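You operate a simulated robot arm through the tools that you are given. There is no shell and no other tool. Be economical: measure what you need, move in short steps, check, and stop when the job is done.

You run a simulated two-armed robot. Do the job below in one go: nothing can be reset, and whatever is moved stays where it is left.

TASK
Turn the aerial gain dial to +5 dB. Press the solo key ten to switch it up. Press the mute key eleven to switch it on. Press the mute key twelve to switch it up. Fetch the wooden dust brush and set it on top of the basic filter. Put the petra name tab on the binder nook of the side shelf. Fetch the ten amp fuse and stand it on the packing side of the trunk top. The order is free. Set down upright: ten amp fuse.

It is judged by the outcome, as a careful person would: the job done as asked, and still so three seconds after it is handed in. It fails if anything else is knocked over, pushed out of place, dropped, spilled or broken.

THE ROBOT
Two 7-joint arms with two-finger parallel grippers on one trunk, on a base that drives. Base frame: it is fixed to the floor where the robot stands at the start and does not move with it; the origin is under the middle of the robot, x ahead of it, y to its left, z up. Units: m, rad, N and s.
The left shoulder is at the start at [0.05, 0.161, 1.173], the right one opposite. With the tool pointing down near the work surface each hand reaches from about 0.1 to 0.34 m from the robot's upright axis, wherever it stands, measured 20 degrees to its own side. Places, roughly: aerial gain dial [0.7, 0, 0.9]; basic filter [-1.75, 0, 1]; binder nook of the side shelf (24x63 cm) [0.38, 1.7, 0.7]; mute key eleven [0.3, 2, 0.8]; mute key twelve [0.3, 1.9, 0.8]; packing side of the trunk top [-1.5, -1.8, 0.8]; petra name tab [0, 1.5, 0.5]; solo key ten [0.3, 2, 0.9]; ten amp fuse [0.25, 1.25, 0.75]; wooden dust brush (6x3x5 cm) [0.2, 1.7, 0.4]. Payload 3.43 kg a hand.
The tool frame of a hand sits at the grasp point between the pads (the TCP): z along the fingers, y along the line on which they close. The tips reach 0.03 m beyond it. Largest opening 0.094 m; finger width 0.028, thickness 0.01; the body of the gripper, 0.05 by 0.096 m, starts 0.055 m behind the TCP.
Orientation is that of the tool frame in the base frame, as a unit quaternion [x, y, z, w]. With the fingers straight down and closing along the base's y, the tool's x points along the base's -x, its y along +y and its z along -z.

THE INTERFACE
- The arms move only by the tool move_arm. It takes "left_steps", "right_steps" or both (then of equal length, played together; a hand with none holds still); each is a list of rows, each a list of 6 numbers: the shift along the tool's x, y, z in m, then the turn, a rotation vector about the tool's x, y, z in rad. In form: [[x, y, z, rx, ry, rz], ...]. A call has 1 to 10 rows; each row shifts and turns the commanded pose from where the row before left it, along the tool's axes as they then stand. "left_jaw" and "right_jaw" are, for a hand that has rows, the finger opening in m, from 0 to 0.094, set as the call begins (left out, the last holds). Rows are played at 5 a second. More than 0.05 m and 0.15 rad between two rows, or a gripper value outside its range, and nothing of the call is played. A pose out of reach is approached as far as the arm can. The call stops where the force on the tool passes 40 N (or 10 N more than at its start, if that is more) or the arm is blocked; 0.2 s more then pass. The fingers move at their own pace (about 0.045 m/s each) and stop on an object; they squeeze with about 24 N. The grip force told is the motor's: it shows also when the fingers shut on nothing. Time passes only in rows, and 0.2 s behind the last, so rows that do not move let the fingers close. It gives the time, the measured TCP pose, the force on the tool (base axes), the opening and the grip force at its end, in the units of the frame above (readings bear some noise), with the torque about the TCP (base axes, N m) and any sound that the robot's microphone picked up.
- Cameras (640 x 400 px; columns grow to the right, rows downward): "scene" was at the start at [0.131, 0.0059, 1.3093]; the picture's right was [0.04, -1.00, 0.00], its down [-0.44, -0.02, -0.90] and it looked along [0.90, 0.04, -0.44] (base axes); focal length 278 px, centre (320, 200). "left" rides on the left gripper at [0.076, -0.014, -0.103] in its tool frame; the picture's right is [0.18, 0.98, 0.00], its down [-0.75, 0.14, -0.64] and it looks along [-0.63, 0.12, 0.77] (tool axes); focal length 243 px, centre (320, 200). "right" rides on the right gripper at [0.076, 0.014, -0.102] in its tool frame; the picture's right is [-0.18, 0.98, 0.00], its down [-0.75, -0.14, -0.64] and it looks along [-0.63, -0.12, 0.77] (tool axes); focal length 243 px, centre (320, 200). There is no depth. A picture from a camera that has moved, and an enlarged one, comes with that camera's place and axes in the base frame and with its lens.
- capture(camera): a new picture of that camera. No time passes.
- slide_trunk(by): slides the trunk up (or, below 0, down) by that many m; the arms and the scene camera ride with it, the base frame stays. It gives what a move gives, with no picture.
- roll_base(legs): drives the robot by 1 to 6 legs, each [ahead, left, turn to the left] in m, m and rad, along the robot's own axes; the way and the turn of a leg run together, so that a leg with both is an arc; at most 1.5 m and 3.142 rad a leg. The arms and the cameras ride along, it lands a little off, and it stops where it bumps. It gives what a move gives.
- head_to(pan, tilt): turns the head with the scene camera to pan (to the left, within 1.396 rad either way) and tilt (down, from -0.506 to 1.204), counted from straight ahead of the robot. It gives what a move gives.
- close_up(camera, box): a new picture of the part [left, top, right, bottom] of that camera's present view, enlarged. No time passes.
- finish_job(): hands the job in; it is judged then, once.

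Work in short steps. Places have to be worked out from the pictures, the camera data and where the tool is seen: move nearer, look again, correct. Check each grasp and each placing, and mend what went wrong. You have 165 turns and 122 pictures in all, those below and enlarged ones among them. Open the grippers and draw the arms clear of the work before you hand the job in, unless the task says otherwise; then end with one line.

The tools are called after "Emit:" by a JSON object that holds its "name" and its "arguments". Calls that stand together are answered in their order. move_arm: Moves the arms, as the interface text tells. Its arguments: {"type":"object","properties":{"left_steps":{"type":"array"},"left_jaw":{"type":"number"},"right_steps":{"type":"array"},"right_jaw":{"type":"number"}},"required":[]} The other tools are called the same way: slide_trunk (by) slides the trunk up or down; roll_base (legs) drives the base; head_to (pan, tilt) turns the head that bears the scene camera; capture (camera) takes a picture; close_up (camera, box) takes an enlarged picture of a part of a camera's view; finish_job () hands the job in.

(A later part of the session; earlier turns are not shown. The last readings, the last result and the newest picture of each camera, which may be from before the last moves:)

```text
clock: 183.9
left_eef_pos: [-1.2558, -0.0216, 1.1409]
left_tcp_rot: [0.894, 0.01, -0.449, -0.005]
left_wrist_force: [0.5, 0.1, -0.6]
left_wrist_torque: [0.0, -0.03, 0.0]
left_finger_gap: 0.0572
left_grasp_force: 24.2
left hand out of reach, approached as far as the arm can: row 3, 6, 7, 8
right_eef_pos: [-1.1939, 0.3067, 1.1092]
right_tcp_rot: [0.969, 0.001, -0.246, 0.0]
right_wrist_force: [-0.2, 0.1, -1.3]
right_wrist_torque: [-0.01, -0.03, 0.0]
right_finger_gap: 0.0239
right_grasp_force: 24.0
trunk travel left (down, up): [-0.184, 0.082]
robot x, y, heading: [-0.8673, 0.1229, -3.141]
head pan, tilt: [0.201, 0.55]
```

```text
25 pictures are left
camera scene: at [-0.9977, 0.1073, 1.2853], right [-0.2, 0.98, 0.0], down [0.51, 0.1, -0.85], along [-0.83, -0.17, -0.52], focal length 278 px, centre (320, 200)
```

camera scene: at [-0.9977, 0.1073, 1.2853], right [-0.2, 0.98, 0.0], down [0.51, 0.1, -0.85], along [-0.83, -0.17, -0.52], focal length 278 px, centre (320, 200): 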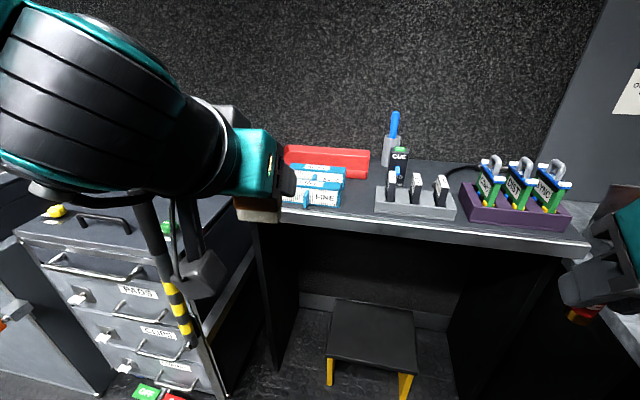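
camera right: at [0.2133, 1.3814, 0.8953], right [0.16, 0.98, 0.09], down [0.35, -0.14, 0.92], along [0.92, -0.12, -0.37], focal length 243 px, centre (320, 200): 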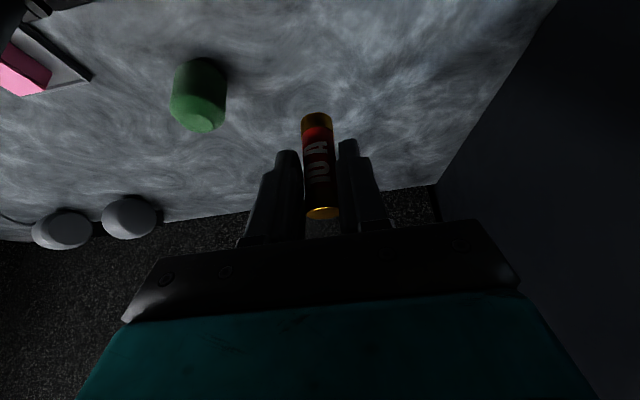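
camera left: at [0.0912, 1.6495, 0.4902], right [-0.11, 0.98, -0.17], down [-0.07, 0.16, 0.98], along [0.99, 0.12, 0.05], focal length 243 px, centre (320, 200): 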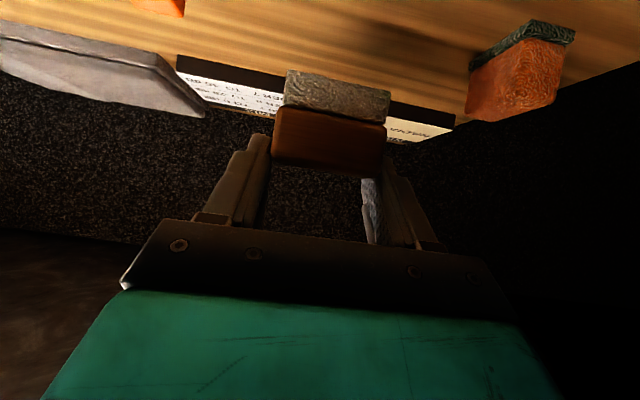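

Brush is level again. I drive 12 cm nearer, then extend the left arm to just above BASIC, passing above FINE.

Emit:
{"name": "roll_base", "arguments": {"legs": [[0.12, 0, 0]]}}

Emit:
{"name": "move_arm", "arguments": {"left_steps": [[-0.0186, 0.003, 0.0394, 0, 0, 0], [-0.0186, 0.003, 0.0394, 0, 0, 0], [-0.0186, 0.003, 0.0394, 0, 0, 0], [-0.0186, 0.003, 0.0394, 0, 0, 0], [-0.0186, 0.003, 0.0394, 0, 0, 0], [-0.0186, 0.003, 0.0394, 0, 0, 0]]}}

Emit:
{"name": "capture", "arguments": {"camera": "left"}}

Emit:
{"name": "capture", "arguments": {"camera": "scene"}}

```text
clock: 185.1
left_eef_pos: [-1.3744, -0.0228, 1.1405]
left_tcp_rot: [0.894, 0.011, -0.448, -0.005]
left_wrist_force: [-0.3, -0.2, -1.7]
left_wrist_torque: [0.0, 0.01, 0.0]
left_finger_gap: 0.0573
left_grasp_force: 23.9
right_eef_pos: [-1.3159, 0.3046, 1.1078]
right_tcp_rot: [0.969, 0.003, -0.247, 0.001]
right_wrist_force: [-0.1, -0.6, -0.6]
right_wrist_torque: [0.02, -0.01, -0.01]
right_finger_gap: 0.0238
right_grasp_force: 23.5
trunk travel left (down, up): [-0.184, 0.082]
robot x, y, heading: [-0.9886, 0.1241, -3.14]
head pan, tilt: [0.201, 0.55]
```

```text
clock: 186.5
left_eef_pos: [-1.6306, -0.0422, 1.0847]
left_tcp_rot: [0.894, 0.01, -0.448, -0.006]
left_wrist_force: [0.3, -0.4, 0.8]
left_wrist_torque: [0.03, -0.02, -0.02]
left_finger_gap: 0.0571
left_grasp_force: 23.9
right_eef_pos: [-1.3155, 0.3039, 1.1068]
right_tcp_rot: [0.969, 0.002, -0.246, 0.001]
right_wrist_force: [-0.2, -0.1, -0.7]
right_wrist_torque: [0.02, -0.01, -0.01]
right_finger_gap: 0.0239
right_grasp_force: 24.5
trunk travel left (down, up): [-0.184, 0.082]
robot x, y, heading: [-0.9871, 0.1234, -3.138]
head pan, tilt: [0.201, 0.55]
```

```text
24 pictures are left
camera left: at [-1.5027, -0.0268, 1.0848], right [0.12, -0.98, -0.17], down [0.07, -0.16, 0.99], along [-0.99, -0.13, 0.04], focal length 243 px, centre (320, 200)
```

left: 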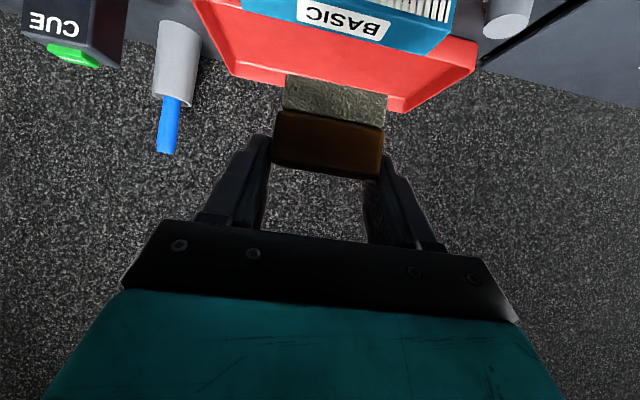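

```text
23 pictures are left
camera scene: at [-1.1176, 0.1063, 1.2853], right [-0.2, 0.98, 0.0], down [0.51, 0.11, -0.85], along [-0.83, -0.17, -0.52], focal length 278 px, centre (320, 200)
```

scene: 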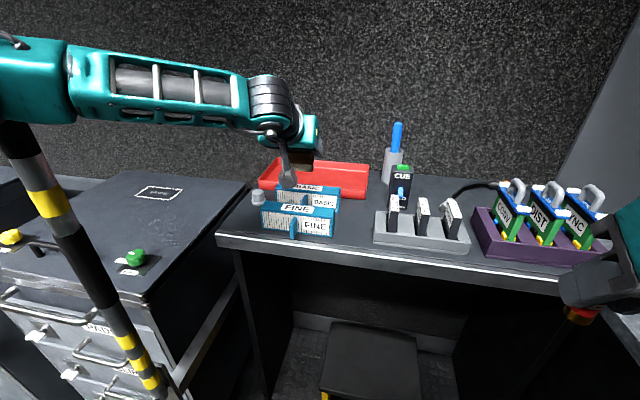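

Alignment with BASIC is good (centre −1.685, −0.042; brush centred on it). I go forward/down to about 1 cm above it and check.

Emit:
{"name": "move_arm", "arguments": {"left_steps": [[-0.012, 0, 0.018, 0, 0, 0], [-0.006, 0, 0.02, 0, 0, 0], [0.02, 0, 0.0165, 0, 0, 0], [0.02, 0, 0.0165, 0, 0, 0]]}}

Emit:
{"name": "capture", "arguments": {"camera": "left"}}

Emit:
{"name": "close_up", "arguments": {"camera": "scene", "box": [230, 110, 390, 250]}}

```text
clock: 187.5
left_eef_pos: [-1.6402, -0.0696, 1.0448]
left_tcp_rot: [0.893, 0.009, -0.451, -0.006]
left_wrist_force: [-0.3, 0.1, -0.2]
left_wrist_torque: [0.03, -0.02, 0.03]
left_finger_gap: 0.0572
left_grasp_force: 24.5
left hand out of reach, approached as far as the arm can: row 1, 2, 3, 4
right_eef_pos: [-1.315, 0.3076, 1.108]
right_tcp_rot: [0.969, 0.002, -0.248, 0.002]
right_wrist_force: [0.7, 0.7, -1.2]
right_wrist_torque: [-0.02, -0.05, 0.0]
right_finger_gap: 0.0238
right_grasp_force: 24.1
trunk travel left (down, up): [-0.184, 0.082]
robot x, y, heading: [-0.986, 0.1245, -3.139]
head pan, tilt: [0.201, 0.55]
```

```text
22 pictures are left
camera left: at [-1.5138, -0.0543, 1.0418], right [0.12, -0.98, -0.17], down [0.07, -0.16, 0.98], along [-0.99, -0.13, 0.05], focal length 243 px, centre (320, 200)
```

left: 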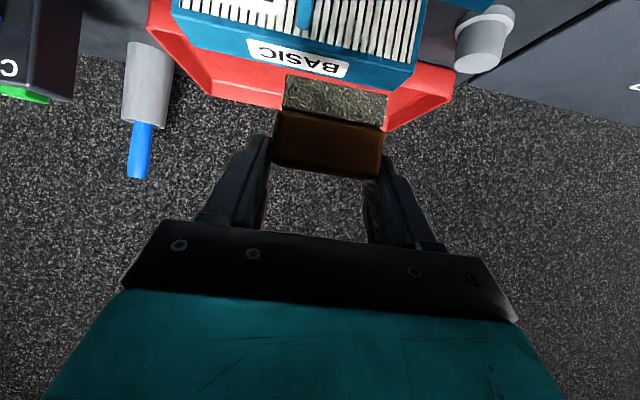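

```text
2.86 times, centred on (310, 180) of scene
camera zoom: at [-1.116, 0.1087, 1.2861], right [-0.2, 0.98, 0.0], down [0.51, 0.1, -0.85], along [-0.84, -0.17, -0.52], focal length 796 px, centre (349, 257)
```

zoom: 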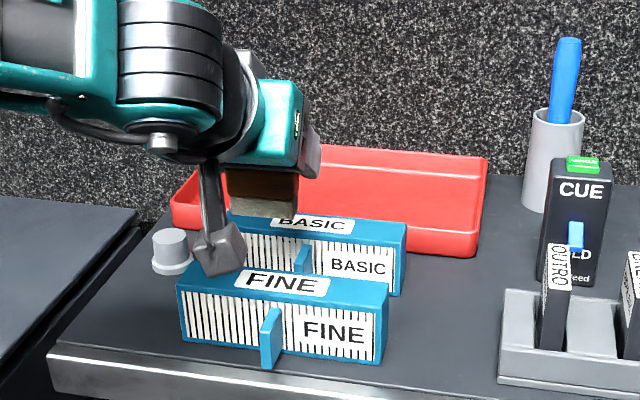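

The arm is at its reach limit, drifting in y. I use the base to correct: ahead 3.5 cm and 2.75 cm to the right, then lower with the trunk.

Emit:
{"name": "roll_base", "arguments": {"legs": [[0.035, -0.0275, 0]]}}

Emit:
{"name": "capture", "arguments": {"camera": "left"}}

```text
clock: 188.4
left_eef_pos: [-1.6775, -0.045, 1.0383]
left_tcp_rot: [0.894, 0.01, -0.448, -0.006]
left_wrist_force: [0.5, -0.2, -0.6]
left_wrist_torque: [-0.03, 0.03, 0.03]
left_finger_gap: 0.0573
left_grasp_force: 24.0
right_eef_pos: [-1.3492, 0.3328, 1.1069]
right_tcp_rot: [0.969, 0.002, -0.246, 0.001]
right_wrist_force: [0.1, -0.7, 0.0]
right_wrist_torque: [-0.01, 0.0, 0.0]
right_finger_gap: 0.024
right_grasp_force: 24.1
trunk travel left (down, up): [-0.184, 0.082]
robot x, y, heading: [-1.0252, 0.1498, -3.14]
head pan, tilt: [0.201, 0.55]
```

```text
20 pictures are left
camera left: at [-1.5488, -0.0286, 1.0384], right [0.12, -0.98, -0.17], down [0.07, -0.16, 0.99], along [-0.99, -0.13, 0.04], focal length 243 px, centre (320, 200)
```

left: 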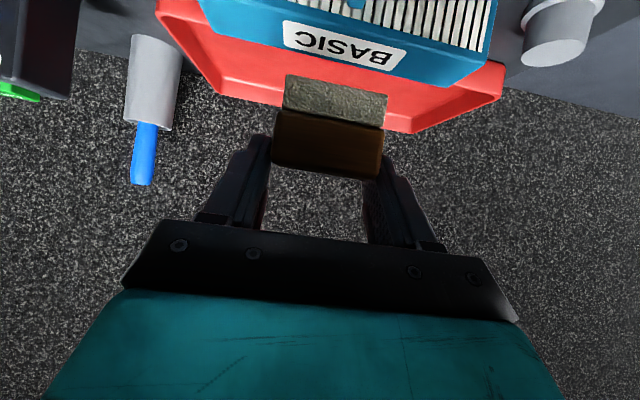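

Brush centre is about 7 mm too far back; I ease it 6 mm nearer and lower with the trunk towards contact.

Emit:
{"name": "move_arm", "arguments": {"left_steps": [[0.0036, 0, -0.0048, 0, 0, 0]]}}

Emit:
{"name": "slide_trunk", "arguments": {"by": -0.018}}

Emit:
{"name": "capture", "arguments": {"camera": "left"}}

```text
clock: 188.8
left_eef_pos: [-1.6696, -0.0443, 1.0385]
left_tcp_rot: [0.893, 0.01, -0.449, -0.005]
left_wrist_force: [0.5, -0.8, -0.6]
left_wrist_torque: [0.01, 0.01, 0.0]
left_finger_gap: 0.0573
left_grasp_force: 23.5
right_eef_pos: [-1.3498, 0.333, 1.1082]
right_tcp_rot: [0.969, 0.001, -0.246, 0.0]
right_wrist_force: [0.0, -0.5, -0.9]
right_wrist_torque: [0.0, 0.03, -0.01]
right_finger_gap: 0.0239
right_grasp_force: 24.1
trunk travel left (down, up): [-0.184, 0.082]
robot x, y, heading: [-1.0263, 0.1521, -3.14]
head pan, tilt: [0.201, 0.55]
```

```text
clock: 189.5
left_eef_pos: [-1.6695, -0.0422, 1.0236]
left_tcp_rot: [0.894, 0.009, -0.449, -0.004]
left_wrist_force: [0.2, 0.7, 0.0]
left_wrist_torque: [0.01, -0.01, 0.02]
left_finger_gap: 0.0571
left_grasp_force: 23.7
right_eef_pos: [-1.3478, 0.3348, 1.0897]
right_tcp_rot: [0.969, 0.002, -0.247, 0.001]
right_wrist_force: [-0.3, -0.6, -1.1]
right_wrist_torque: [0.0, -0.03, -0.02]
right_finger_gap: 0.0244
right_grasp_force: 24.2
trunk travel left (down, up): [-0.166, 0.1]
robot x, y, heading: [-1.0239, 0.1491, -3.133]
head pan, tilt: [0.201, 0.55]
```

```text
19 pictures are left
camera left: at [-1.5419, -0.027, 1.0227], right [0.12, -0.98, -0.16], down [0.07, -0.16, 0.99], along [-0.99, -0.13, 0.05], focal length 243 px, centre (320, 200)
```

left: 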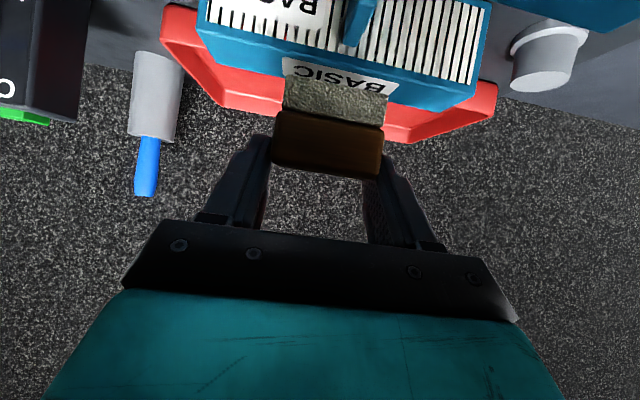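

The bristles are just over the BASIC top, centred on it. I lower 4 mm at a time until contact shows.

Emit:
{"name": "slide_trunk", "arguments": {"by": -0.005}}

Emit:
{"name": "slide_trunk", "arguments": {"by": -0.004}}

Emit:
{"name": "capture", "arguments": {"camera": "left"}}

```text
clock: 190.0
left_eef_pos: [-1.6689, -0.0392, 1.0222]
left_tcp_rot: [0.892, 0.008, -0.452, -0.003]
left_wrist_force: [-0.9, 0.0, -1.1]
left_wrist_torque: [-0.01, 0.02, 0.0]
left_finger_gap: 0.0576
left_grasp_force: 24.1
right_eef_pos: [-1.3479, 0.336, 1.0861]
right_tcp_rot: [0.969, 0.001, -0.247, 0.003]
right_wrist_force: [0.2, 1.2, -0.4]
right_wrist_torque: [-0.01, 0.02, 0.0]
right_finger_gap: 0.0238
right_grasp_force: 23.5
trunk travel left (down, up): [-0.161, 0.105]
robot x, y, heading: [-1.0221, 0.1497, -3.136]
head pan, tilt: [0.201, 0.55]
```

```text
clock: 190.6
left_eef_pos: [-1.6698, -0.0376, 1.022]
left_tcp_rot: [0.89, 0.006, -0.455, -0.003]
left_wrist_force: [-0.4, -0.4, -1.7]
left_wrist_torque: [0.01, 0.02, 0.0]
left_finger_gap: 0.0571
left_grasp_force: 23.9
right_eef_pos: [-1.3466, 0.3394, 1.0811]
right_tcp_rot: [0.969, 0.001, -0.248, 0.003]
right_wrist_force: [0.6, -0.6, -0.4]
right_wrist_torque: [-0.02, -0.01, 0.01]
right_finger_gap: 0.0243
right_grasp_force: 24.0
trunk travel left (down, up): [-0.157, 0.109]
robot x, y, heading: [-1.0212, 0.1513, -3.138]
head pan, tilt: [0.201, 0.55]
```

```text
18 pictures are left
camera left: at [-1.5416, -0.0221, 1.0201], right [0.12, -0.98, -0.16], down [0.08, -0.15, 0.99], along [-0.99, -0.13, 0.06], focal length 243 px, centre (320, 200)
```

left: 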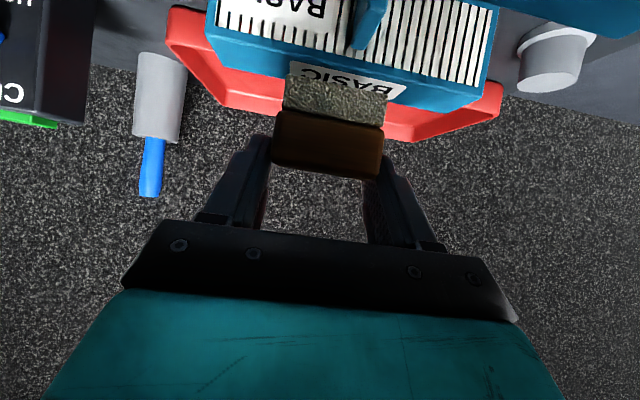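

The hand did not come down although the trunk did, and there's no force at the wrist; something may be propping the arm. I check the scene view.

Emit:
{"name": "head_to", "arguments": {"pan": 0.6, "tilt": 0.5}}

Emit:
{"name": "capture", "arguments": {"camera": "scene"}}

```text
clock: 191.4
left_eef_pos: [-1.6697, -0.0378, 1.022]
left_tcp_rot: [0.89, 0.007, -0.455, -0.002]
left_wrist_force: [0.2, 0.2, -0.4]
left_wrist_torque: [-0.03, -0.02, -0.04]
left_finger_gap: 0.0573
left_grasp_force: 23.5
right_eef_pos: [-1.3471, 0.3374, 1.0805]
right_tcp_rot: [0.969, 0.001, -0.247, 0.005]
right_wrist_force: [0.1, 0.1, -0.6]
right_wrist_torque: [0.04, -0.06, 0.0]
right_finger_gap: 0.0241
right_grasp_force: 24.3
trunk travel left (down, up): [-0.157, 0.109]
robot x, y, heading: [-1.0237, 0.1511, -3.14]
head pan, tilt: [0.6, 0.499]
```

```text
17 pictures are left
camera scene: at [-1.1354, 0.1079, 1.2639], right [-0.57, 0.82, 0.0], down [0.39, 0.26, -0.88], along [-0.72, -0.5, -0.47], focal length 278 px, centre (320, 200)
```

scene: 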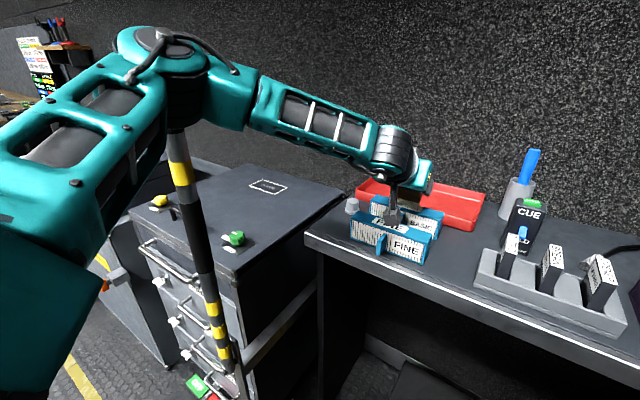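

The elbow is resting on top of the striped pole. I raise the trunk at once, shift the base right and ahead, and bring the hand back with the arm so the elbow clears the pole.

Emit:
{"name": "slide_trunk", "arguments": {"by": 0.05}}

Emit:
{"name": "roll_base", "arguments": {"legs": [[0.04, -0.07, 0]]}}

Emit:
{"name": "capture", "arguments": {"camera": "scene"}}

```text
clock: 192.3
left_eef_pos: [-1.6707, -0.0448, 1.0622]
left_tcp_rot: [0.894, 0.01, -0.448, -0.005]
left_wrist_force: [0.2, 0.8, -0.1]
left_wrist_torque: [-0.02, -0.04, 0.01]
left_finger_gap: 0.0575
left_grasp_force: 23.4
right_eef_pos: [-1.3487, 0.3331, 1.131]
right_tcp_rot: [0.969, 0.002, -0.245, 0.001]
right_wrist_force: [-0.9, 0.2, -0.6]
right_wrist_torque: [-0.01, 0.04, 0.02]
right_finger_gap: 0.0236
right_grasp_force: 24.1
trunk travel left (down, up): [-0.207, 0.059]
robot x, y, heading: [-1.0237, 0.1482, -3.139]
head pan, tilt: [0.6, 0.499]
```

```text
clock: 193.7
left_eef_pos: [-1.712, 0.0281, 1.0619]
left_tcp_rot: [0.894, 0.01, -0.449, -0.005]
left_wrist_force: [-0.8, -0.1, -1.1]
left_wrist_torque: [-0.02, 0.03, 0.03]
left_finger_gap: 0.0573
left_grasp_force: 24.1
right_eef_pos: [-1.3897, 0.4051, 1.1311]
right_tcp_rot: [0.969, 0.002, -0.246, 0.002]
right_wrist_force: [0.2, 0.2, -0.6]
right_wrist_torque: [0.02, -0.01, 0.01]
right_finger_gap: 0.024
right_grasp_force: 23.8
trunk travel left (down, up): [-0.207, 0.059]
robot x, y, heading: [-1.0628, 0.2197, -3.137]
head pan, tilt: [0.6, 0.499]
```

```text
16 pictures are left
camera scene: at [-1.1791, 0.172, 1.313], right [-0.57, 0.82, 0.0], down [0.39, 0.27, -0.88], along [-0.72, -0.5, -0.48], focal length 278 px, centre (320, 200)
```

scene: 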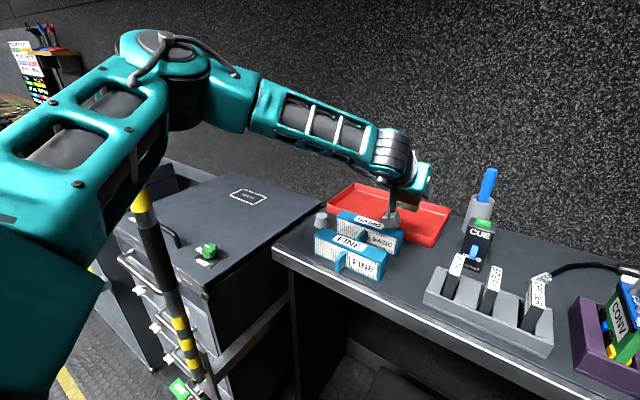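

Pole is still standing where it was, and the elbow now clears it. I bring the hand back over BASIC with the arm and lower to ~1 cm above.

Emit:
{"name": "move_arm", "arguments": {"left_steps": [[0.0164, 0.0241, -0.0052, 0, 0, 0], [0.0164, 0.0241, -0.0052, 0, 0, 0], [0.0164, 0.0241, -0.0052, 0, 0, 0]]}}

Emit:
{"name": "capture", "arguments": {"camera": "left"}}

```text
clock: 194.4
left_eef_pos: [-1.6661, -0.0456, 1.0311]
left_tcp_rot: [0.893, 0.009, -0.449, -0.007]
left_wrist_force: [-0.1, -0.4, -0.2]
left_wrist_torque: [0.0, 0.0, 0.0]
left_finger_gap: 0.0572
left_grasp_force: 24.2
right_eef_pos: [-1.39, 0.404, 1.1325]
right_tcp_rot: [0.969, 0.002, -0.246, 0.0]
right_wrist_force: [0.1, -0.4, -0.5]
right_wrist_torque: [-0.01, 0.0, 0.01]
right_finger_gap: 0.0242
right_grasp_force: 23.8
trunk travel left (down, up): [-0.207, 0.059]
robot x, y, heading: [-1.0641, 0.2222, -3.141]
head pan, tilt: [0.6, 0.499]
```

```text
15 pictures are left
camera left: at [-1.5394, -0.0297, 1.0317], right [0.12, -0.98, -0.17], down [0.07, -0.16, 0.98], along [-0.99, -0.13, 0.05], focal length 243 px, centre (320, 200)
```

left: 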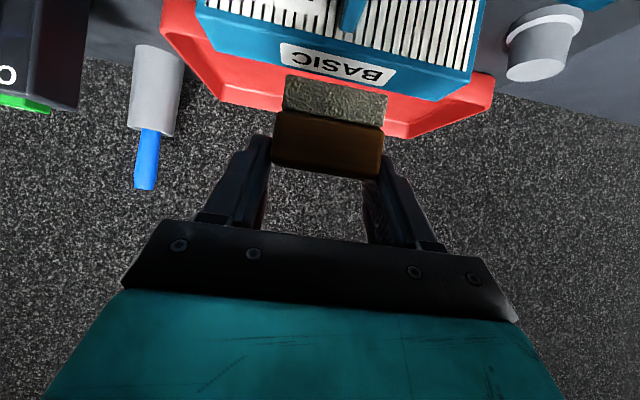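

Well centred. I lower with the arm in small rows until contact.

Emit:
{"name": "move_arm", "arguments": {"left_steps": [[0.004, 0, 0.0055, 0, 0, 0], [0.0032, 0, 0.005, 0, 0, 0], [0.0032, 0, 0.0024, 0, 0, 0], [0.0032, 0, 0.0024, 0, 0, 0]]}}

```text
clock: 195.4
left_eef_pos: [-1.6715, -0.0438, 1.0116]
left_tcp_rot: [0.894, 0.01, -0.447, -0.005]
left_wrist_force: [-0.9, -0.1, -0.4]
left_wrist_torque: [0.0, -0.02, -0.02]
left_finger_gap: 0.0573
left_grasp_force: 24.7
right_eef_pos: [-1.3899, 0.4038, 1.1314]
right_tcp_rot: [0.969, 0.002, -0.246, 0.0]
right_wrist_force: [-0.4, -0.1, -1.1]
right_wrist_torque: [0.0, -0.04, 0.04]
right_finger_gap: 0.0238
right_grasp_force: 23.8
trunk travel left (down, up): [-0.207, 0.059]
robot x, y, heading: [-1.0631, 0.22, -3.137]
head pan, tilt: [0.6, 0.499]
```

Emit:
{"name": "move_arm", "arguments": {"left_steps": [[0.0024, 0, 0.0018, 0, 0, 0], [0.0024, 0, 0.0018, 0, 0, 0], [0.0024, 0, 0.0018, 0, 0, 0]]}}

Emit:
{"name": "capture", "arguments": {"camera": "left"}}

```text
clock: 196.2
left_eef_pos: [-1.6712, -0.0422, 1.0056]
left_tcp_rot: [0.892, 0.01, -0.452, -0.005]
left_wrist_force: [0.5, -0.6, 10.8]
left_wrist_torque: [-0.3, 0.04, 0.03]
left_finger_gap: 0.0572
left_grasp_force: 23.6
right_eef_pos: [-1.3879, 0.4042, 1.1324]
right_tcp_rot: [0.969, 0.003, -0.247, 0.001]
right_wrist_force: [-0.8, 0.0, -0.8]
right_wrist_torque: [-0.01, -0.02, 0.0]
right_finger_gap: 0.0238
right_grasp_force: 23.9
trunk travel left (down, up): [-0.207, 0.059]
robot x, y, heading: [-1.0642, 0.2184, -3.133]
head pan, tilt: [0.6, 0.499]
```

```text
14 pictures are left
camera left: at [-1.5447, -0.0277, 1.0034], right [0.12, -0.98, -0.17], down [0.07, -0.16, 0.98], along [-0.99, -0.13, 0.05], focal length 243 px, centre (320, 200)
```

left: 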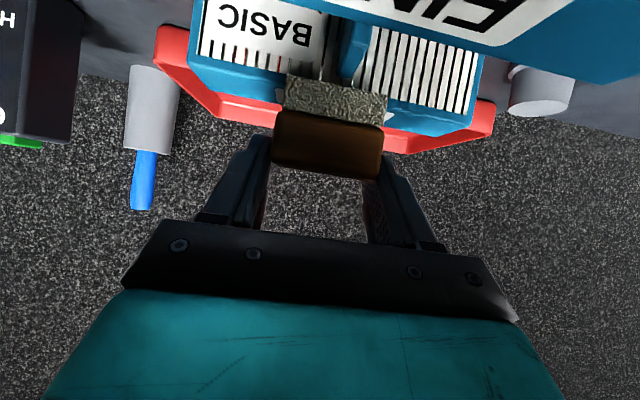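

Contact force 11 N: the brush rests on BASIC. I open the fingers and withdraw along the tool axis.

Emit:
{"name": "move_arm", "arguments": {"left_steps": [[-0.001, 0, -0.001, 0, 0, 0], [0, 0, 0, 0, 0, 0], [0, 0, 0, 0, 0, 0]], "left_jaw": 0.085}}

Emit:
{"name": "move_arm", "arguments": {"left_steps": [[-0.004, 0, -0.015, 0, 0, 0], [-0.006, 0, -0.025, 0, 0, 0], [-0.006, 0, -0.03, 0, 0, 0], [-0.006, 0, -0.03, 0, 0, 0]]}}

Emit:
{"name": "capture", "arguments": {"camera": "left"}}

```text
clock: 197.1
left_eef_pos: [-1.6709, -0.0426, 1.0021]
left_tcp_rot: [0.894, 0.01, -0.448, -0.005]
left_wrist_force: [-0.5, -0.3, 0.7]
left_wrist_torque: [0.05, -0.01, 0.04]
left_finger_gap: 0.085
left_grasp_force: 0.1
right_eef_pos: [-1.3901, 0.4052, 1.1312]
right_tcp_rot: [0.969, 0.001, -0.246, 0.001]
right_wrist_force: [0.3, 0.2, -0.6]
right_wrist_torque: [-0.02, -0.04, 0.02]
right_finger_gap: 0.024
right_grasp_force: 24.3
trunk travel left (down, up): [-0.207, 0.059]
robot x, y, heading: [-1.0622, 0.2209, -3.136]
head pan, tilt: [0.6, 0.499]
```

```text
clock: 198.1
left_eef_pos: [-1.6038, -0.0446, 1.0802]
left_tcp_rot: [0.894, 0.011, -0.448, -0.005]
left_wrist_force: [0.7, 0.0, -0.5]
left_wrist_torque: [0.02, 0.03, -0.04]
left_finger_gap: 0.0852
left_grasp_force: 0.1
right_eef_pos: [-1.3899, 0.4038, 1.1318]
right_tcp_rot: [0.969, 0.002, -0.248, 0.0]
right_wrist_force: [0.0, 0.4, -0.9]
right_wrist_torque: [0.02, -0.03, 0.0]
right_finger_gap: 0.0239
right_grasp_force: 23.8
trunk travel left (down, up): [-0.207, 0.059]
robot x, y, heading: [-1.0622, 0.2221, -3.143]
head pan, tilt: [0.6, 0.499]
```

```text
13 pictures are left
camera left: at [-1.4752, -0.0299, 1.0798], right [0.12, -0.98, -0.17], down [0.07, -0.16, 0.99], along [-0.99, -0.13, 0.04], focal length 243 px, centre (320, 200)
```

left: 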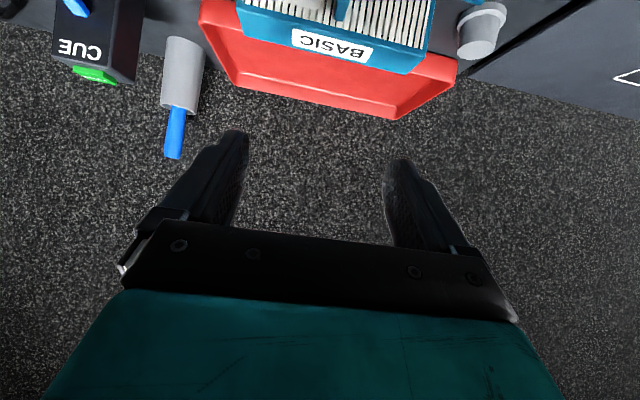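

The brush is not on top of BASIC; it must have slipped off. I look with the scene camera.

Emit:
{"name": "close_up", "arguments": {"camera": "scene", "box": [270, 160, 430, 300]}}

```text
2.86 times, centred on (350, 230) of scene
camera zoom: at [-1.1781, 0.1717, 1.3131], right [-0.57, 0.82, 0.0], down [0.39, 0.27, -0.88], along [-0.72, -0.5, -0.48], focal length 796 px, centre (234, 114)
```

zoom: 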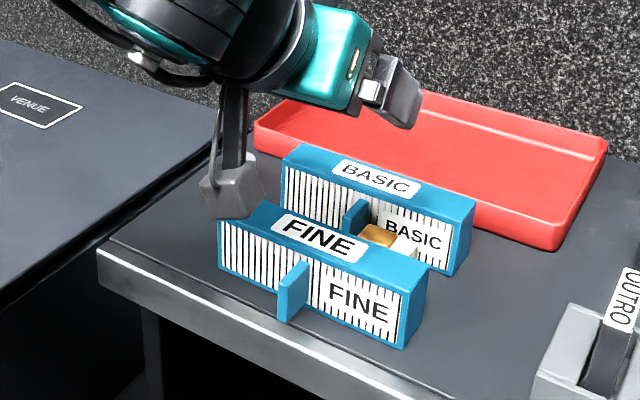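

The brush slid into the gap between FINE and BASIC (it had landed on BASIC's front tab). I lift the hand and tilt it downward to look into the gap.

Emit:
{"name": "move_arm", "arguments": {"left_steps": [[-0.0095, 0, -0.032, 0, 0, 0], [-0.0095, 0, -0.032, 0, 0, 0], [-0.0095, 0, -0.032, 0, 0, 0], [0, 0, 0, 0, 0.15, 0], [0, 0, 0, 0, 0.15, 0], [0, 0, 0, 0, 0.15, 0], [0, 0, 0, 0, 0.15, 0]]}}

Emit:
{"name": "capture", "arguments": {"camera": "left"}}

```text
clock: 199.7
left_eef_pos: [-1.5469, -0.0454, 1.1594]
left_tcp_rot: [0.987, 0.007, -0.163, -0.008]
left_wrist_force: [-0.5, -0.3, -0.6]
left_wrist_torque: [-0.02, -0.01, 0.02]
left_finger_gap: 0.085
left_grasp_force: 0.1
right_eef_pos: [-1.3908, 0.4038, 1.1309]
right_tcp_rot: [0.969, 0.002, -0.246, 0.0]
right_wrist_force: [-0.2, -0.5, 0.1]
right_wrist_torque: [-0.02, -0.01, 0.0]
right_finger_gap: 0.0237
right_grasp_force: 23.6
trunk travel left (down, up): [-0.207, 0.059]
robot x, y, heading: [-1.0612, 0.2165, -3.138]
head pan, tilt: [0.6, 0.499]
```

```text
11 pictures are left
camera left: at [-1.4406, -0.0316, 1.2316], right [0.19, -0.98, -0.08], down [-0.51, -0.16, 0.85], along [-0.84, -0.12, -0.53], focal length 243 px, centre (320, 200)
```

left: 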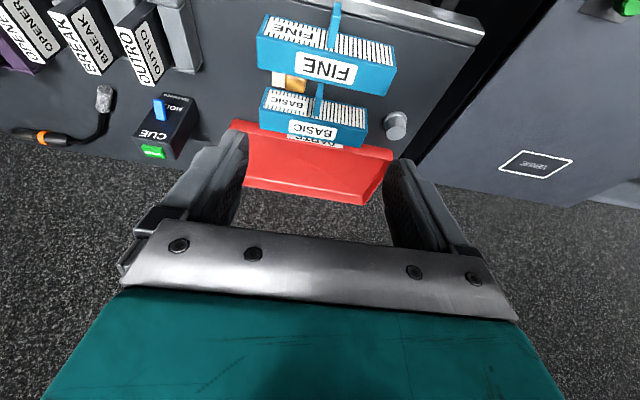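

Emit:
{"name": "close_up", "arguments": {"camera": "left", "box": [230, 0, 420, 150]}}

```text
2.67 times, centred on (325, 75) of left
camera zoom: at [-1.4406, -0.0316, 1.2316], right [0.19, -0.98, -0.08], down [-0.51, -0.16, 0.85], along [-0.84, -0.12, -0.53], focal length 647 px, centre (307, 533)
```

zoom: 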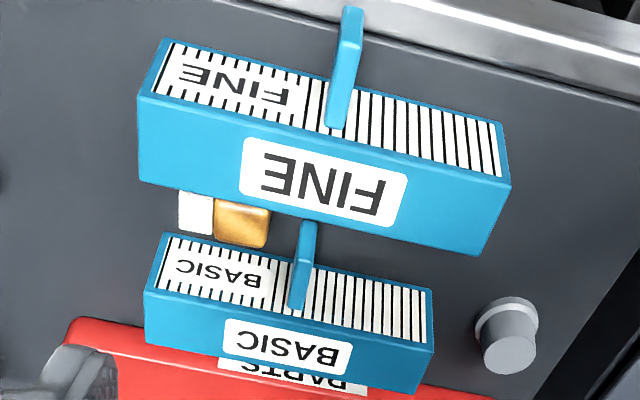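

The brush lies on its side in the gap (5 cm along y, top z≈0.94), with BASIC's tab tight against its −y side, so there's no room for a finger there. I'll nudge it +y from above with closed fingertips first: approach just over it.

Emit:
{"name": "roll_base", "arguments": {"legs": [[0.04, 0, 0]]}}

Emit:
{"name": "move_arm", "arguments": {"left_steps": [[0, 0, 0, 0, 0.13, 0], [-0.0028, -0.0066, 0.0343, 0, 0, 0], [-0.0028, -0.0066, 0.0343, 0, 0, 0], [-0.0028, -0.0066, 0.0343, 0, 0, 0], [-0.0028, -0.0066, 0.0343, 0, 0, 0], [-0.0028, -0.0066, 0.025, 0, 0, 0]], "left_jaw": 0.0}}

Emit:
{"name": "close_up", "arguments": {"camera": "left", "box": [220, 50, 420, 190]}}

```text
clock: 200.5
left_eef_pos: [-1.5853, -0.0456, 1.1605]
left_tcp_rot: [0.986, 0.008, -0.164, -0.008]
left_wrist_force: [-0.4, -0.3, -0.1]
left_wrist_torque: [0.03, -0.01, -0.01]
left_finger_gap: 0.0852
left_grasp_force: 0.0
right_eef_pos: [-1.4287, 0.4046, 1.1316]
right_tcp_rot: [0.969, 0.002, -0.245, 0.001]
right_wrist_force: [0.3, -0.2, 0.0]
right_wrist_torque: [0.0, 0.0, 0.01]
right_finger_gap: 0.0238
right_grasp_force: 24.5
trunk travel left (down, up): [-0.207, 0.059]
robot x, y, heading: [-1.0985, 0.2193, -3.135]
head pan, tilt: [0.6, 0.499]
```

```text
clock: 201.9
left_eef_pos: [-1.6302, -0.0076, 1.0046]
left_tcp_rot: [0.995, 0.006, -0.1, -0.009]
left_wrist_force: [0.4, 0.0, 0.7]
left_wrist_torque: [0.03, -0.01, -0.01]
left_finger_gap: 0.0002
left_grasp_force: 23.5
right_eef_pos: [-1.4292, 0.4051, 1.1307]
right_tcp_rot: [0.969, 0.002, -0.246, 0.0]
right_wrist_force: [-0.3, 0.7, -0.6]
right_wrist_torque: [-0.01, -0.02, -0.04]
right_finger_gap: 0.0244
right_grasp_force: 23.6
trunk travel left (down, up): [-0.207, 0.059]
robot x, y, heading: [-1.1031, 0.224, -3.14]
head pan, tilt: [0.6, 0.499]
```

```text
2.86 times, centred on (320, 120) of left
camera zoom: at [-1.5355, 0.0054, 1.0893], right [0.19, -0.98, -0.06], down [-0.61, -0.16, 0.78], along [-0.77, -0.12, -0.63], focal length 693 px, centre (320, 429)
```

zoom: 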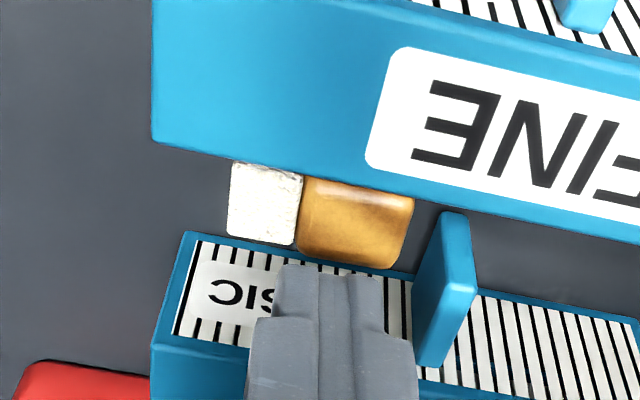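

The brush stands in the gap, wood toward −y. Its height is unclear, so I feel for it: closed tips lowered gently onto the wood.

Emit:
{"name": "move_arm", "arguments": {"left_steps": [[0.0006, 0.003, 0.003, 0, 0, 0], [0.0006, 0, 0.003, 0, 0, 0], [0.0006, 0, 0.003, 0, 0, 0], [0.0006, 0, 0.003, 0, 0, 0]]}}

```text
clock: 202.9
left_eef_pos: [-1.6298, -0.0133, 0.9921]
left_tcp_rot: [0.995, 0.007, -0.1, -0.009]
left_wrist_force: [-0.1, 0.9, -0.2]
left_wrist_torque: [-0.02, -0.02, 0.01]
left_finger_gap: 0.0
left_grasp_force: 24.5
right_eef_pos: [-1.4276, 0.4033, 1.1301]
right_tcp_rot: [0.969, 0.002, -0.246, 0.0]
right_wrist_force: [-0.2, -0.1, -0.4]
right_wrist_torque: [0.0, -0.01, -0.02]
right_finger_gap: 0.0239
right_grasp_force: 24.1
trunk travel left (down, up): [-0.207, 0.059]
robot x, y, heading: [-1.1016, 0.2212, -3.139]
head pan, tilt: [0.6, 0.499]
```

Emit:
{"name": "move_arm", "arguments": {"left_steps": [[0.0006, 0, 0.003, 0, 0, 0], [0.0006, 0, 0.003, 0, 0, 0], [0.0006, 0, 0.003, 0, 0, 0], [0.0006, 0, 0.003, 0, 0, 0], [0.0006, 0, 0.003, 0, 0, 0], [0.0006, 0, 0.003, 0, 0, 0], [0.0006, 0, 0.003, 0, 0, 0]]}}

```text
clock: 204.2
left_eef_pos: [-1.6336, -0.0121, 0.9857]
left_tcp_rot: [0.994, 0.009, -0.11, -0.011]
left_wrist_force: [4.3, -0.6, 18.0]
left_wrist_torque: [-0.02, -0.27, 0.01]
left_finger_gap: 0.0001
left_grasp_force: 24.1
right_eef_pos: [-1.4268, 0.4038, 1.1309]
right_tcp_rot: [0.969, 0.002, -0.246, 0.001]
right_wrist_force: [-0.9, 0.8, -0.4]
right_wrist_torque: [0.02, -0.02, 0.01]
right_finger_gap: 0.0241
right_grasp_force: 23.6
trunk travel left (down, up): [-0.207, 0.059]
robot x, y, heading: [-1.1034, 0.2192, -3.137]
head pan, tilt: [0.6, 0.499]
stopped in row 6 (left hand): the force on the tool passed its limit at 44 N (the readings are from after the stop); the commanded pose is now the measured one
```

Contact at tip z≈0.957: the brush stands on end, its bristle side toward +y. I'll tip it gently toward +y (landing bristles down, away from the tab) by pushing its top from the wood side, tips above the tab.

Emit:
{"name": "move_arm", "arguments": {"left_steps": [[-0.002, 0, -0.015, 0, 0, 0], [0, 0.015, 0, 0, 0, 0], [0, 0.015, 0, 0, 0, 0], [0.0, 0, 0.007, 0, 0, 0], [0.001, 0, 0.006, 0, 0, 0], [0.001, 0, 0.005, 0, 0, 0]]}}

Emit:
{"name": "close_up", "arguments": {"camera": "left", "box": [220, 50, 420, 190]}}

```text
clock: 205.6
left_eef_pos: [-1.633, -0.0432, 0.9786]
left_tcp_rot: [0.994, 0.007, -0.106, -0.009]
left_wrist_force: [-1.1, -0.2, 0.1]
left_wrist_torque: [-0.02, 0.02, 0.04]
left_finger_gap: 0.0
left_grasp_force: 24.1
right_eef_pos: [-1.428, 0.4036, 1.1317]
right_tcp_rot: [0.969, 0.002, -0.246, 0.001]
right_wrist_force: [0.0, 0.2, -1.3]
right_wrist_torque: [0.0, -0.04, -0.03]
right_finger_gap: 0.0241
right_grasp_force: 23.8
trunk travel left (down, up): [-0.207, 0.059]
robot x, y, heading: [-1.1032, 0.2185, -3.132]
head pan, tilt: [0.6, 0.499]
```

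```text
2.86 times, centred on (320, 120) of left
camera zoom: at [-1.5367, -0.0295, 1.0627], right [0.19, -0.98, -0.06], down [-0.6, -0.17, 0.78], along [-0.78, -0.12, -0.62], focal length 693 px, centre (320, 429)
```

zoom: 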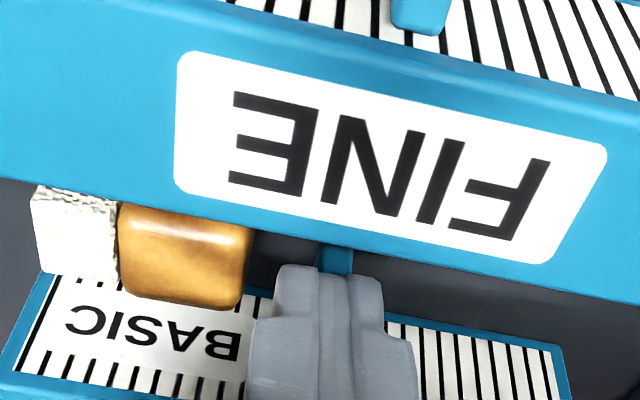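

The tips are right beside the wood's −y face. I push +y in small rows.

Emit:
{"name": "move_arm", "arguments": {"left_steps": [[0, -0.008, 0, 0, 0, 0], [0, -0.008, 0, 0, 0, 0], [0, -0.008, 0, 0, 0, 0], [0, -0.008, 0, 0, 0, 0], [0, -0.008, 0, 0, 0, 0], [0, -0.008, 0, 0, 0, 0], [0, -0.008, 0, 0, 0, 0]]}}

Emit:
{"name": "move_arm", "arguments": {"left_steps": [[0, 0.01, -0.02, 0, 0, 0], [-0.002, 0, -0.04, 0, 0, 0], [0, 0, -0.04, 0, 0, 0]], "left_jaw": 0.08}}

Emit:
{"name": "close_up", "arguments": {"camera": "left", "box": [180, 30, 420, 190]}}

```text
clock: 207.2
left_eef_pos: [-1.6336, 0.0127, 0.9811]
left_tcp_rot: [0.994, 0.007, -0.105, -0.01]
left_wrist_force: [0.2, 0.0, 0.0]
left_wrist_torque: [0.02, 0.0, 0.02]
left_finger_gap: 0.0
left_grasp_force: 23.5
right_eef_pos: [-1.4281, 0.4034, 1.1312]
right_tcp_rot: [0.969, 0.002, -0.247, 0.0]
right_wrist_force: [-0.3, 0.4, -0.5]
right_wrist_torque: [-0.02, -0.01, 0.02]
right_finger_gap: 0.0239
right_grasp_force: 23.9
trunk travel left (down, up): [-0.207, 0.059]
robot x, y, heading: [-1.1065, 0.2206, -3.137]
head pan, tilt: [0.6, 0.499]
```

```text
clock: 207.9
left_eef_pos: [-1.6158, -0.0005, 1.0801]
left_tcp_rot: [0.994, 0.007, -0.106, -0.009]
left_wrist_force: [0.5, 0.1, 0.2]
left_wrist_torque: [-0.01, 0.03, -0.02]
left_finger_gap: 0.0686
left_grasp_force: 0.1
right_eef_pos: [-1.4284, 0.4032, 1.1307]
right_tcp_rot: [0.969, 0.001, -0.246, 0.0]
right_wrist_force: [0.3, -0.6, -1.3]
right_wrist_torque: [-0.02, 0.01, -0.02]
right_finger_gap: 0.0237
right_grasp_force: 23.9
trunk travel left (down, up): [-0.207, 0.059]
robot x, y, heading: [-1.1053, 0.2201, -3.135]
head pan, tilt: [0.6, 0.499]
```

```text
2.50 times, centred on (300, 110) of left
camera zoom: at [-1.5199, 0.014, 1.1634], right [0.19, -0.98, -0.06], down [-0.6, -0.16, 0.78], along [-0.78, -0.12, -0.62], focal length 606 px, centre (370, 425)
```

zoom: 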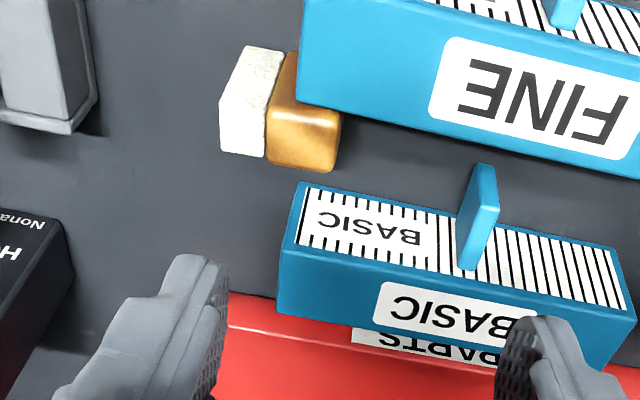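

The brush slid clear of the tab, still on end, now at y≈0.015–0.055, x≈−1.63. Both sides are free, so I come down straddling it and close.

Emit:
{"name": "move_arm", "arguments": {"left_steps": [[-0.0007, -0.0118, 0.0274, 0, 0, 0], [-0.0007, -0.0118, 0.0274, 0, 0, 0], [-0.0007, -0.0118, 0.0274, 0, 0, 0], [0.0048, 0, 0.0225, 0, 0, 0], [0.0048, 0, 0.0225, 0, 0, 0]], "left_jaw": 0.08}}

Emit:
{"name": "move_arm", "arguments": {"left_steps": [[0, 0, 0, 0, 0, 0], [0, 0, 0, 0, 0, 0], [0, 0, 0, 0, 0, 0], [0, 0, 0, 0, 0, 0]], "left_jaw": 0.02}}

```text
clock: 209.2
left_eef_pos: [-1.6265, 0.0306, 0.9602]
left_tcp_rot: [0.994, 0.007, -0.107, -0.01]
left_wrist_force: [1.3, -1.0, 2.4]
left_wrist_torque: [-0.15, -0.04, 0.04]
left_finger_gap: 0.0797
left_grasp_force: 0.0
left hand out of reach, approached as far as the arm can: row 4, 5
right_eef_pos: [-1.4289, 0.404, 1.1316]
right_tcp_rot: [0.969, 0.001, -0.247, -0.001]
right_wrist_force: [0.6, 0.8, -0.2]
right_wrist_torque: [-0.01, 0.01, -0.03]
right_finger_gap: 0.0241
right_grasp_force: 24.0
trunk travel left (down, up): [-0.207, 0.059]
robot x, y, heading: [-1.1027, 0.2222, -3.137]
head pan, tilt: [0.6, 0.499]
```

```text
clock: 210.2
left_eef_pos: [-1.6253, 0.0308, 0.9595]
left_tcp_rot: [0.994, 0.007, -0.107, -0.009]
left_wrist_force: [0.3, -0.9, 1.7]
left_wrist_torque: [-0.1, -0.02, -0.02]
left_finger_gap: 0.0415
left_grasp_force: 23.8
right_eef_pos: [-1.4276, 0.4035, 1.1314]
right_tcp_rot: [0.969, 0.002, -0.246, 0.001]
right_wrist_force: [0.7, -1.1, -0.2]
right_wrist_torque: [-0.01, -0.01, 0.01]
right_finger_gap: 0.0239
right_grasp_force: 24.2
trunk travel left (down, up): [-0.207, 0.059]
robot x, y, heading: [-1.1005, 0.2249, -3.138]
head pan, tilt: [0.6, 0.499]
```

Gripped at 0.0415 m. I lift it with arm and trunk, then view.

Emit:
{"name": "move_arm", "arguments": {"left_steps": [[-0.005, 0, -0.025, 0, 0, 0], [-0.0062, 0, -0.0294, 0, 0, 0], [-0.0062, 0, -0.0294, 0, 0, 0]]}}

Emit:
{"name": "capture", "arguments": {"camera": "left"}}

```text
clock: 210.9
left_eef_pos: [-1.6257, 0.0266, 1.0458]
left_tcp_rot: [0.994, 0.008, -0.106, -0.01]
left_wrist_force: [0.1, 0.3, -0.2]
left_wrist_torque: [-0.02, -0.03, 0.02]
left_finger_gap: 0.0413
left_grasp_force: 24.3
right_eef_pos: [-1.4279, 0.4045, 1.132]
right_tcp_rot: [0.969, 0.001, -0.246, 0.0]
right_wrist_force: [-0.2, 0.3, -0.2]
right_wrist_torque: [0.03, 0.01, -0.02]
right_finger_gap: 0.0239
right_grasp_force: 23.7
trunk travel left (down, up): [-0.207, 0.059]
robot x, y, heading: [-1.102, 0.2204, -3.142]
head pan, tilt: [0.6, 0.499]
```

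```text
6 pictures are left
camera left: at [-1.5292, 0.04, 1.1292], right [0.19, -0.98, -0.06], down [-0.6, -0.17, 0.78], along [-0.78, -0.12, -0.62], focal length 243 px, centre (320, 200)
```

left: 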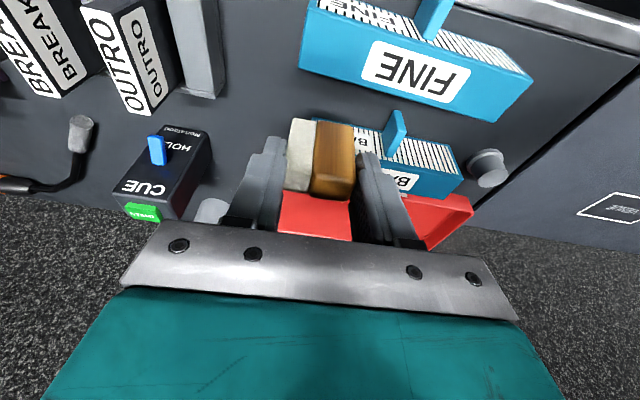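

The brush is held standing on end, bottom 4.85 cm under the TCP, centre about 5 mm beyond it. BASIC's top spans x −1.674…−1.708. I move the brush over its centre at safe height.

Emit:
{"name": "move_arm", "arguments": {"left_steps": [[-0.0189, 0.0229, 0.004, 0, 0, 0], [-0.0189, 0.0229, 0.004, 0, 0, 0], [-0.0189, 0.0229, 0.004, 0, 0, 0]]}}

```text
clock: 211.8
left_eef_pos: [-1.6818, -0.043, 1.0425]
left_tcp_rot: [0.994, 0.007, -0.105, -0.01]
left_wrist_force: [-1.0, 0.2, -0.4]
left_wrist_torque: [-0.01, -0.02, 0.03]
left_finger_gap: 0.0414
left_grasp_force: 24.3
right_eef_pos: [-1.4279, 0.4026, 1.1308]
right_tcp_rot: [0.969, 0.002, -0.246, 0.0]
right_wrist_force: [-0.1, 0.2, -0.5]
right_wrist_torque: [0.0, 0.0, -0.03]
right_finger_gap: 0.0241
right_grasp_force: 23.5
trunk travel left (down, up): [-0.207, 0.059]
robot x, y, heading: [-1.1, 0.2208, -3.139]
head pan, tilt: [0.6, 0.499]
```

Reached. I lower to ~8 mm above the top and check the relation in one picture.

Emit:
{"name": "move_arm", "arguments": {"left_steps": [[0.0029, 0, 0.0137, 0, 0, 0], [0.0027, 0, 0.0127, 0, 0, 0]]}}

Emit:
{"name": "close_up", "arguments": {"camera": "left", "box": [200, 30, 440, 210]}}

```text
clock: 212.3
left_eef_pos: [-1.6834, -0.0398, 1.016]
left_tcp_rot: [0.994, 0.007, -0.106, -0.009]
left_wrist_force: [0.2, -0.2, -0.8]
left_wrist_torque: [0.01, 0.0, -0.01]
left_finger_gap: 0.0412
left_grasp_force: 24.3
right_eef_pos: [-1.4292, 0.4046, 1.1305]
right_tcp_rot: [0.969, 0.001, -0.247, 0.0]
right_wrist_force: [-0.2, 0.4, -0.1]
right_wrist_torque: [0.0, -0.04, 0.05]
right_finger_gap: 0.0237
right_grasp_force: 24.5
trunk travel left (down, up): [-0.207, 0.059]
robot x, y, heading: [-1.1007, 0.2197, -3.144]
head pan, tilt: [0.6, 0.499]
```

```text
2.22 times, centred on (320, 120) of left
camera zoom: at [-1.5868, -0.0272, 1.0996], right [0.19, -0.98, -0.06], down [-0.6, -0.17, 0.78], along [-0.78, -0.12, -0.62], focal length 539 px, centre (320, 378)
```

zoom: 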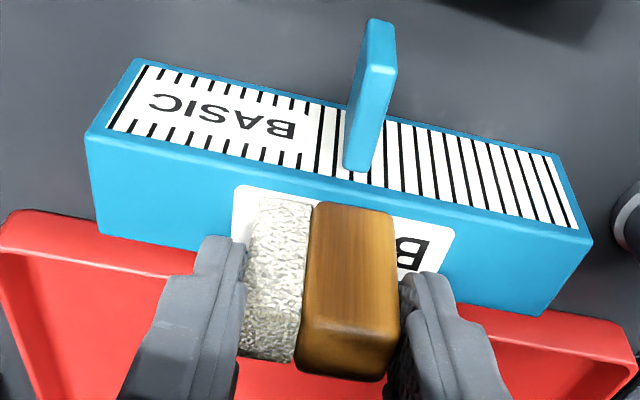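

The brush's base lies within BASIC's top face (front edges coincide, back edge inside). I lower with tiny rows to contact, easing 2 mm further back.

Emit:
{"name": "move_arm", "arguments": {"left_steps": [[-0.0014, 0, 0.0034, 0, 0, 0], [0.0006, 0, 0.0025, 0, 0, 0], [0.0006, 0, 0.0025, 0, 0, 0]]}}

Emit:
{"name": "move_arm", "arguments": {"left_steps": [[0.0004, 0, 0.002, 0, 0, 0], [0.0004, 0, 0.002, 0, 0, 0]]}}

```text
clock: 213.2
left_eef_pos: [-1.6851, -0.0385, 1.0131]
left_tcp_rot: [0.994, 0.008, -0.11, -0.01]
left_wrist_force: [2.2, -4.2, 20.8]
left_wrist_torque: [-0.59, 0.03, 0.11]
left_finger_gap: 0.0415
left_grasp_force: 23.9
right_eef_pos: [-1.4261, 0.4042, 1.1326]
right_tcp_rot: [0.969, 0.002, -0.247, 0.001]
right_wrist_force: [0.6, 0.0, -0.2]
right_wrist_torque: [-0.02, -0.04, 0.02]
right_finger_gap: 0.0237
right_grasp_force: 24.0
trunk travel left (down, up): [-0.207, 0.059]
robot x, y, heading: [-1.1039, 0.2243, -3.135]
head pan, tilt: [0.6, 0.499]
```

```text
clock: 213.8
left_eef_pos: [-1.6843, -0.0392, 1.0109]
left_tcp_rot: [0.994, 0.009, -0.113, -0.01]
left_wrist_force: [-0.4, -5.7, 34.6]
left_wrist_torque: [-0.73, 0.29, 0.05]
left_finger_gap: 0.0415
left_grasp_force: 24.1
right_eef_pos: [-1.4263, 0.404, 1.1323]
right_tcp_rot: [0.969, 0.002, -0.248, 0.002]
right_wrist_force: [-0.5, -0.5, -0.4]
right_wrist_torque: [0.04, 0.0, -0.01]
right_finger_gap: 0.0239
right_grasp_force: 23.6
trunk travel left (down, up): [-0.207, 0.059]
robot x, y, heading: [-1.101, 0.2197, -3.139]
head pan, tilt: [0.6, 0.499]
```

Firm contact (35 N). I ease off 3 mm, then open the fingers and rise straight up.

Emit:
{"name": "move_arm", "arguments": {"left_steps": [[-0.0008, 0, -0.0036, 0, 0, 0], [0, 0, 0, 0, 0, 0]]}}

Emit:
{"name": "move_arm", "arguments": {"left_steps": [[0, 0, 0, 0, 0, 0], [0, 0, 0, 0, 0, 0], [0, 0, 0, 0, 0, 0]], "left_jaw": 0.08}}

Emit:
{"name": "move_arm", "arguments": {"left_steps": [[-0.0062, 0, -0.0294, 0, 0, 0], [-0.0062, 0, -0.0294, 0, 0, 0], [-0.0062, 0, -0.0294, 0, 0, 0]]}}

Emit:
{"name": "capture", "arguments": {"camera": "left"}}

```text
clock: 214.3
left_eef_pos: [-1.6833, -0.0393, 1.0104]
left_tcp_rot: [0.994, 0.008, -0.11, -0.009]
left_wrist_force: [-5.6, -2.4, 23.6]
left_wrist_torque: [-0.46, 0.57, -0.01]
left_finger_gap: 0.0415
left_grasp_force: 24.6
right_eef_pos: [-1.4268, 0.4044, 1.1318]
right_tcp_rot: [0.969, 0.003, -0.247, 0.001]
right_wrist_force: [-0.5, -0.5, -0.6]
right_wrist_torque: [-0.03, -0.03, 0.03]
right_finger_gap: 0.0238
right_grasp_force: 24.1
trunk travel left (down, up): [-0.207, 0.059]
robot x, y, heading: [-1.1041, 0.2206, -3.136]
head pan, tilt: [0.6, 0.499]
```

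```text
clock: 215.2
left_eef_pos: [-1.6833, -0.0398, 1.0055]
left_tcp_rot: [0.994, 0.007, -0.104, -0.009]
left_wrist_force: [-0.6, -0.4, -0.3]
left_wrist_torque: [0.01, 0.02, -0.01]
left_finger_gap: 0.08
left_grasp_force: 0.0
right_eef_pos: [-1.4288, 0.4039, 1.1306]
right_tcp_rot: [0.969, 0.002, -0.245, 0.001]
right_wrist_force: [1.0, -0.5, -0.2]
right_wrist_torque: [-0.01, -0.01, 0.0]
right_finger_gap: 0.0239
right_grasp_force: 24.1
trunk travel left (down, up): [-0.207, 0.059]
robot x, y, heading: [-1.1011, 0.2214, -3.132]
head pan, tilt: [0.6, 0.499]
```

```text
clock: 215.9
left_eef_pos: [-1.6832, -0.0389, 1.0977]
left_tcp_rot: [0.994, 0.006, -0.107, -0.01]
left_wrist_force: [-0.3, 0.1, -0.2]
left_wrist_torque: [0.02, -0.02, 0.0]
left_finger_gap: 0.08
left_grasp_force: 0.1
right_eef_pos: [-1.4277, 0.4027, 1.1313]
right_tcp_rot: [0.969, 0.002, -0.246, 0.001]
right_wrist_force: [-0.1, 0.2, 0.0]
right_wrist_torque: [0.02, -0.01, 0.03]
right_finger_gap: 0.024
right_grasp_force: 23.7
trunk travel left (down, up): [-0.207, 0.059]
robot x, y, heading: [-1.104, 0.2242, -3.14]
head pan, tilt: [0.6, 0.499]
```

```text
4 pictures are left
camera left: at [-1.5869, -0.0263, 1.1823], right [0.19, -0.98, -0.06], down [-0.6, -0.17, 0.78], along [-0.78, -0.12, -0.62], focal length 243 px, centre (320, 200)
```

left: 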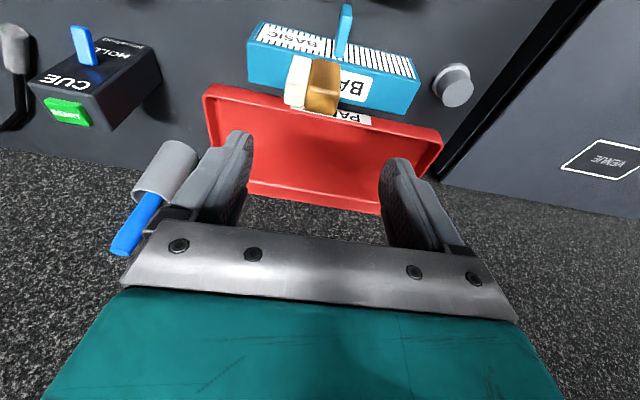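

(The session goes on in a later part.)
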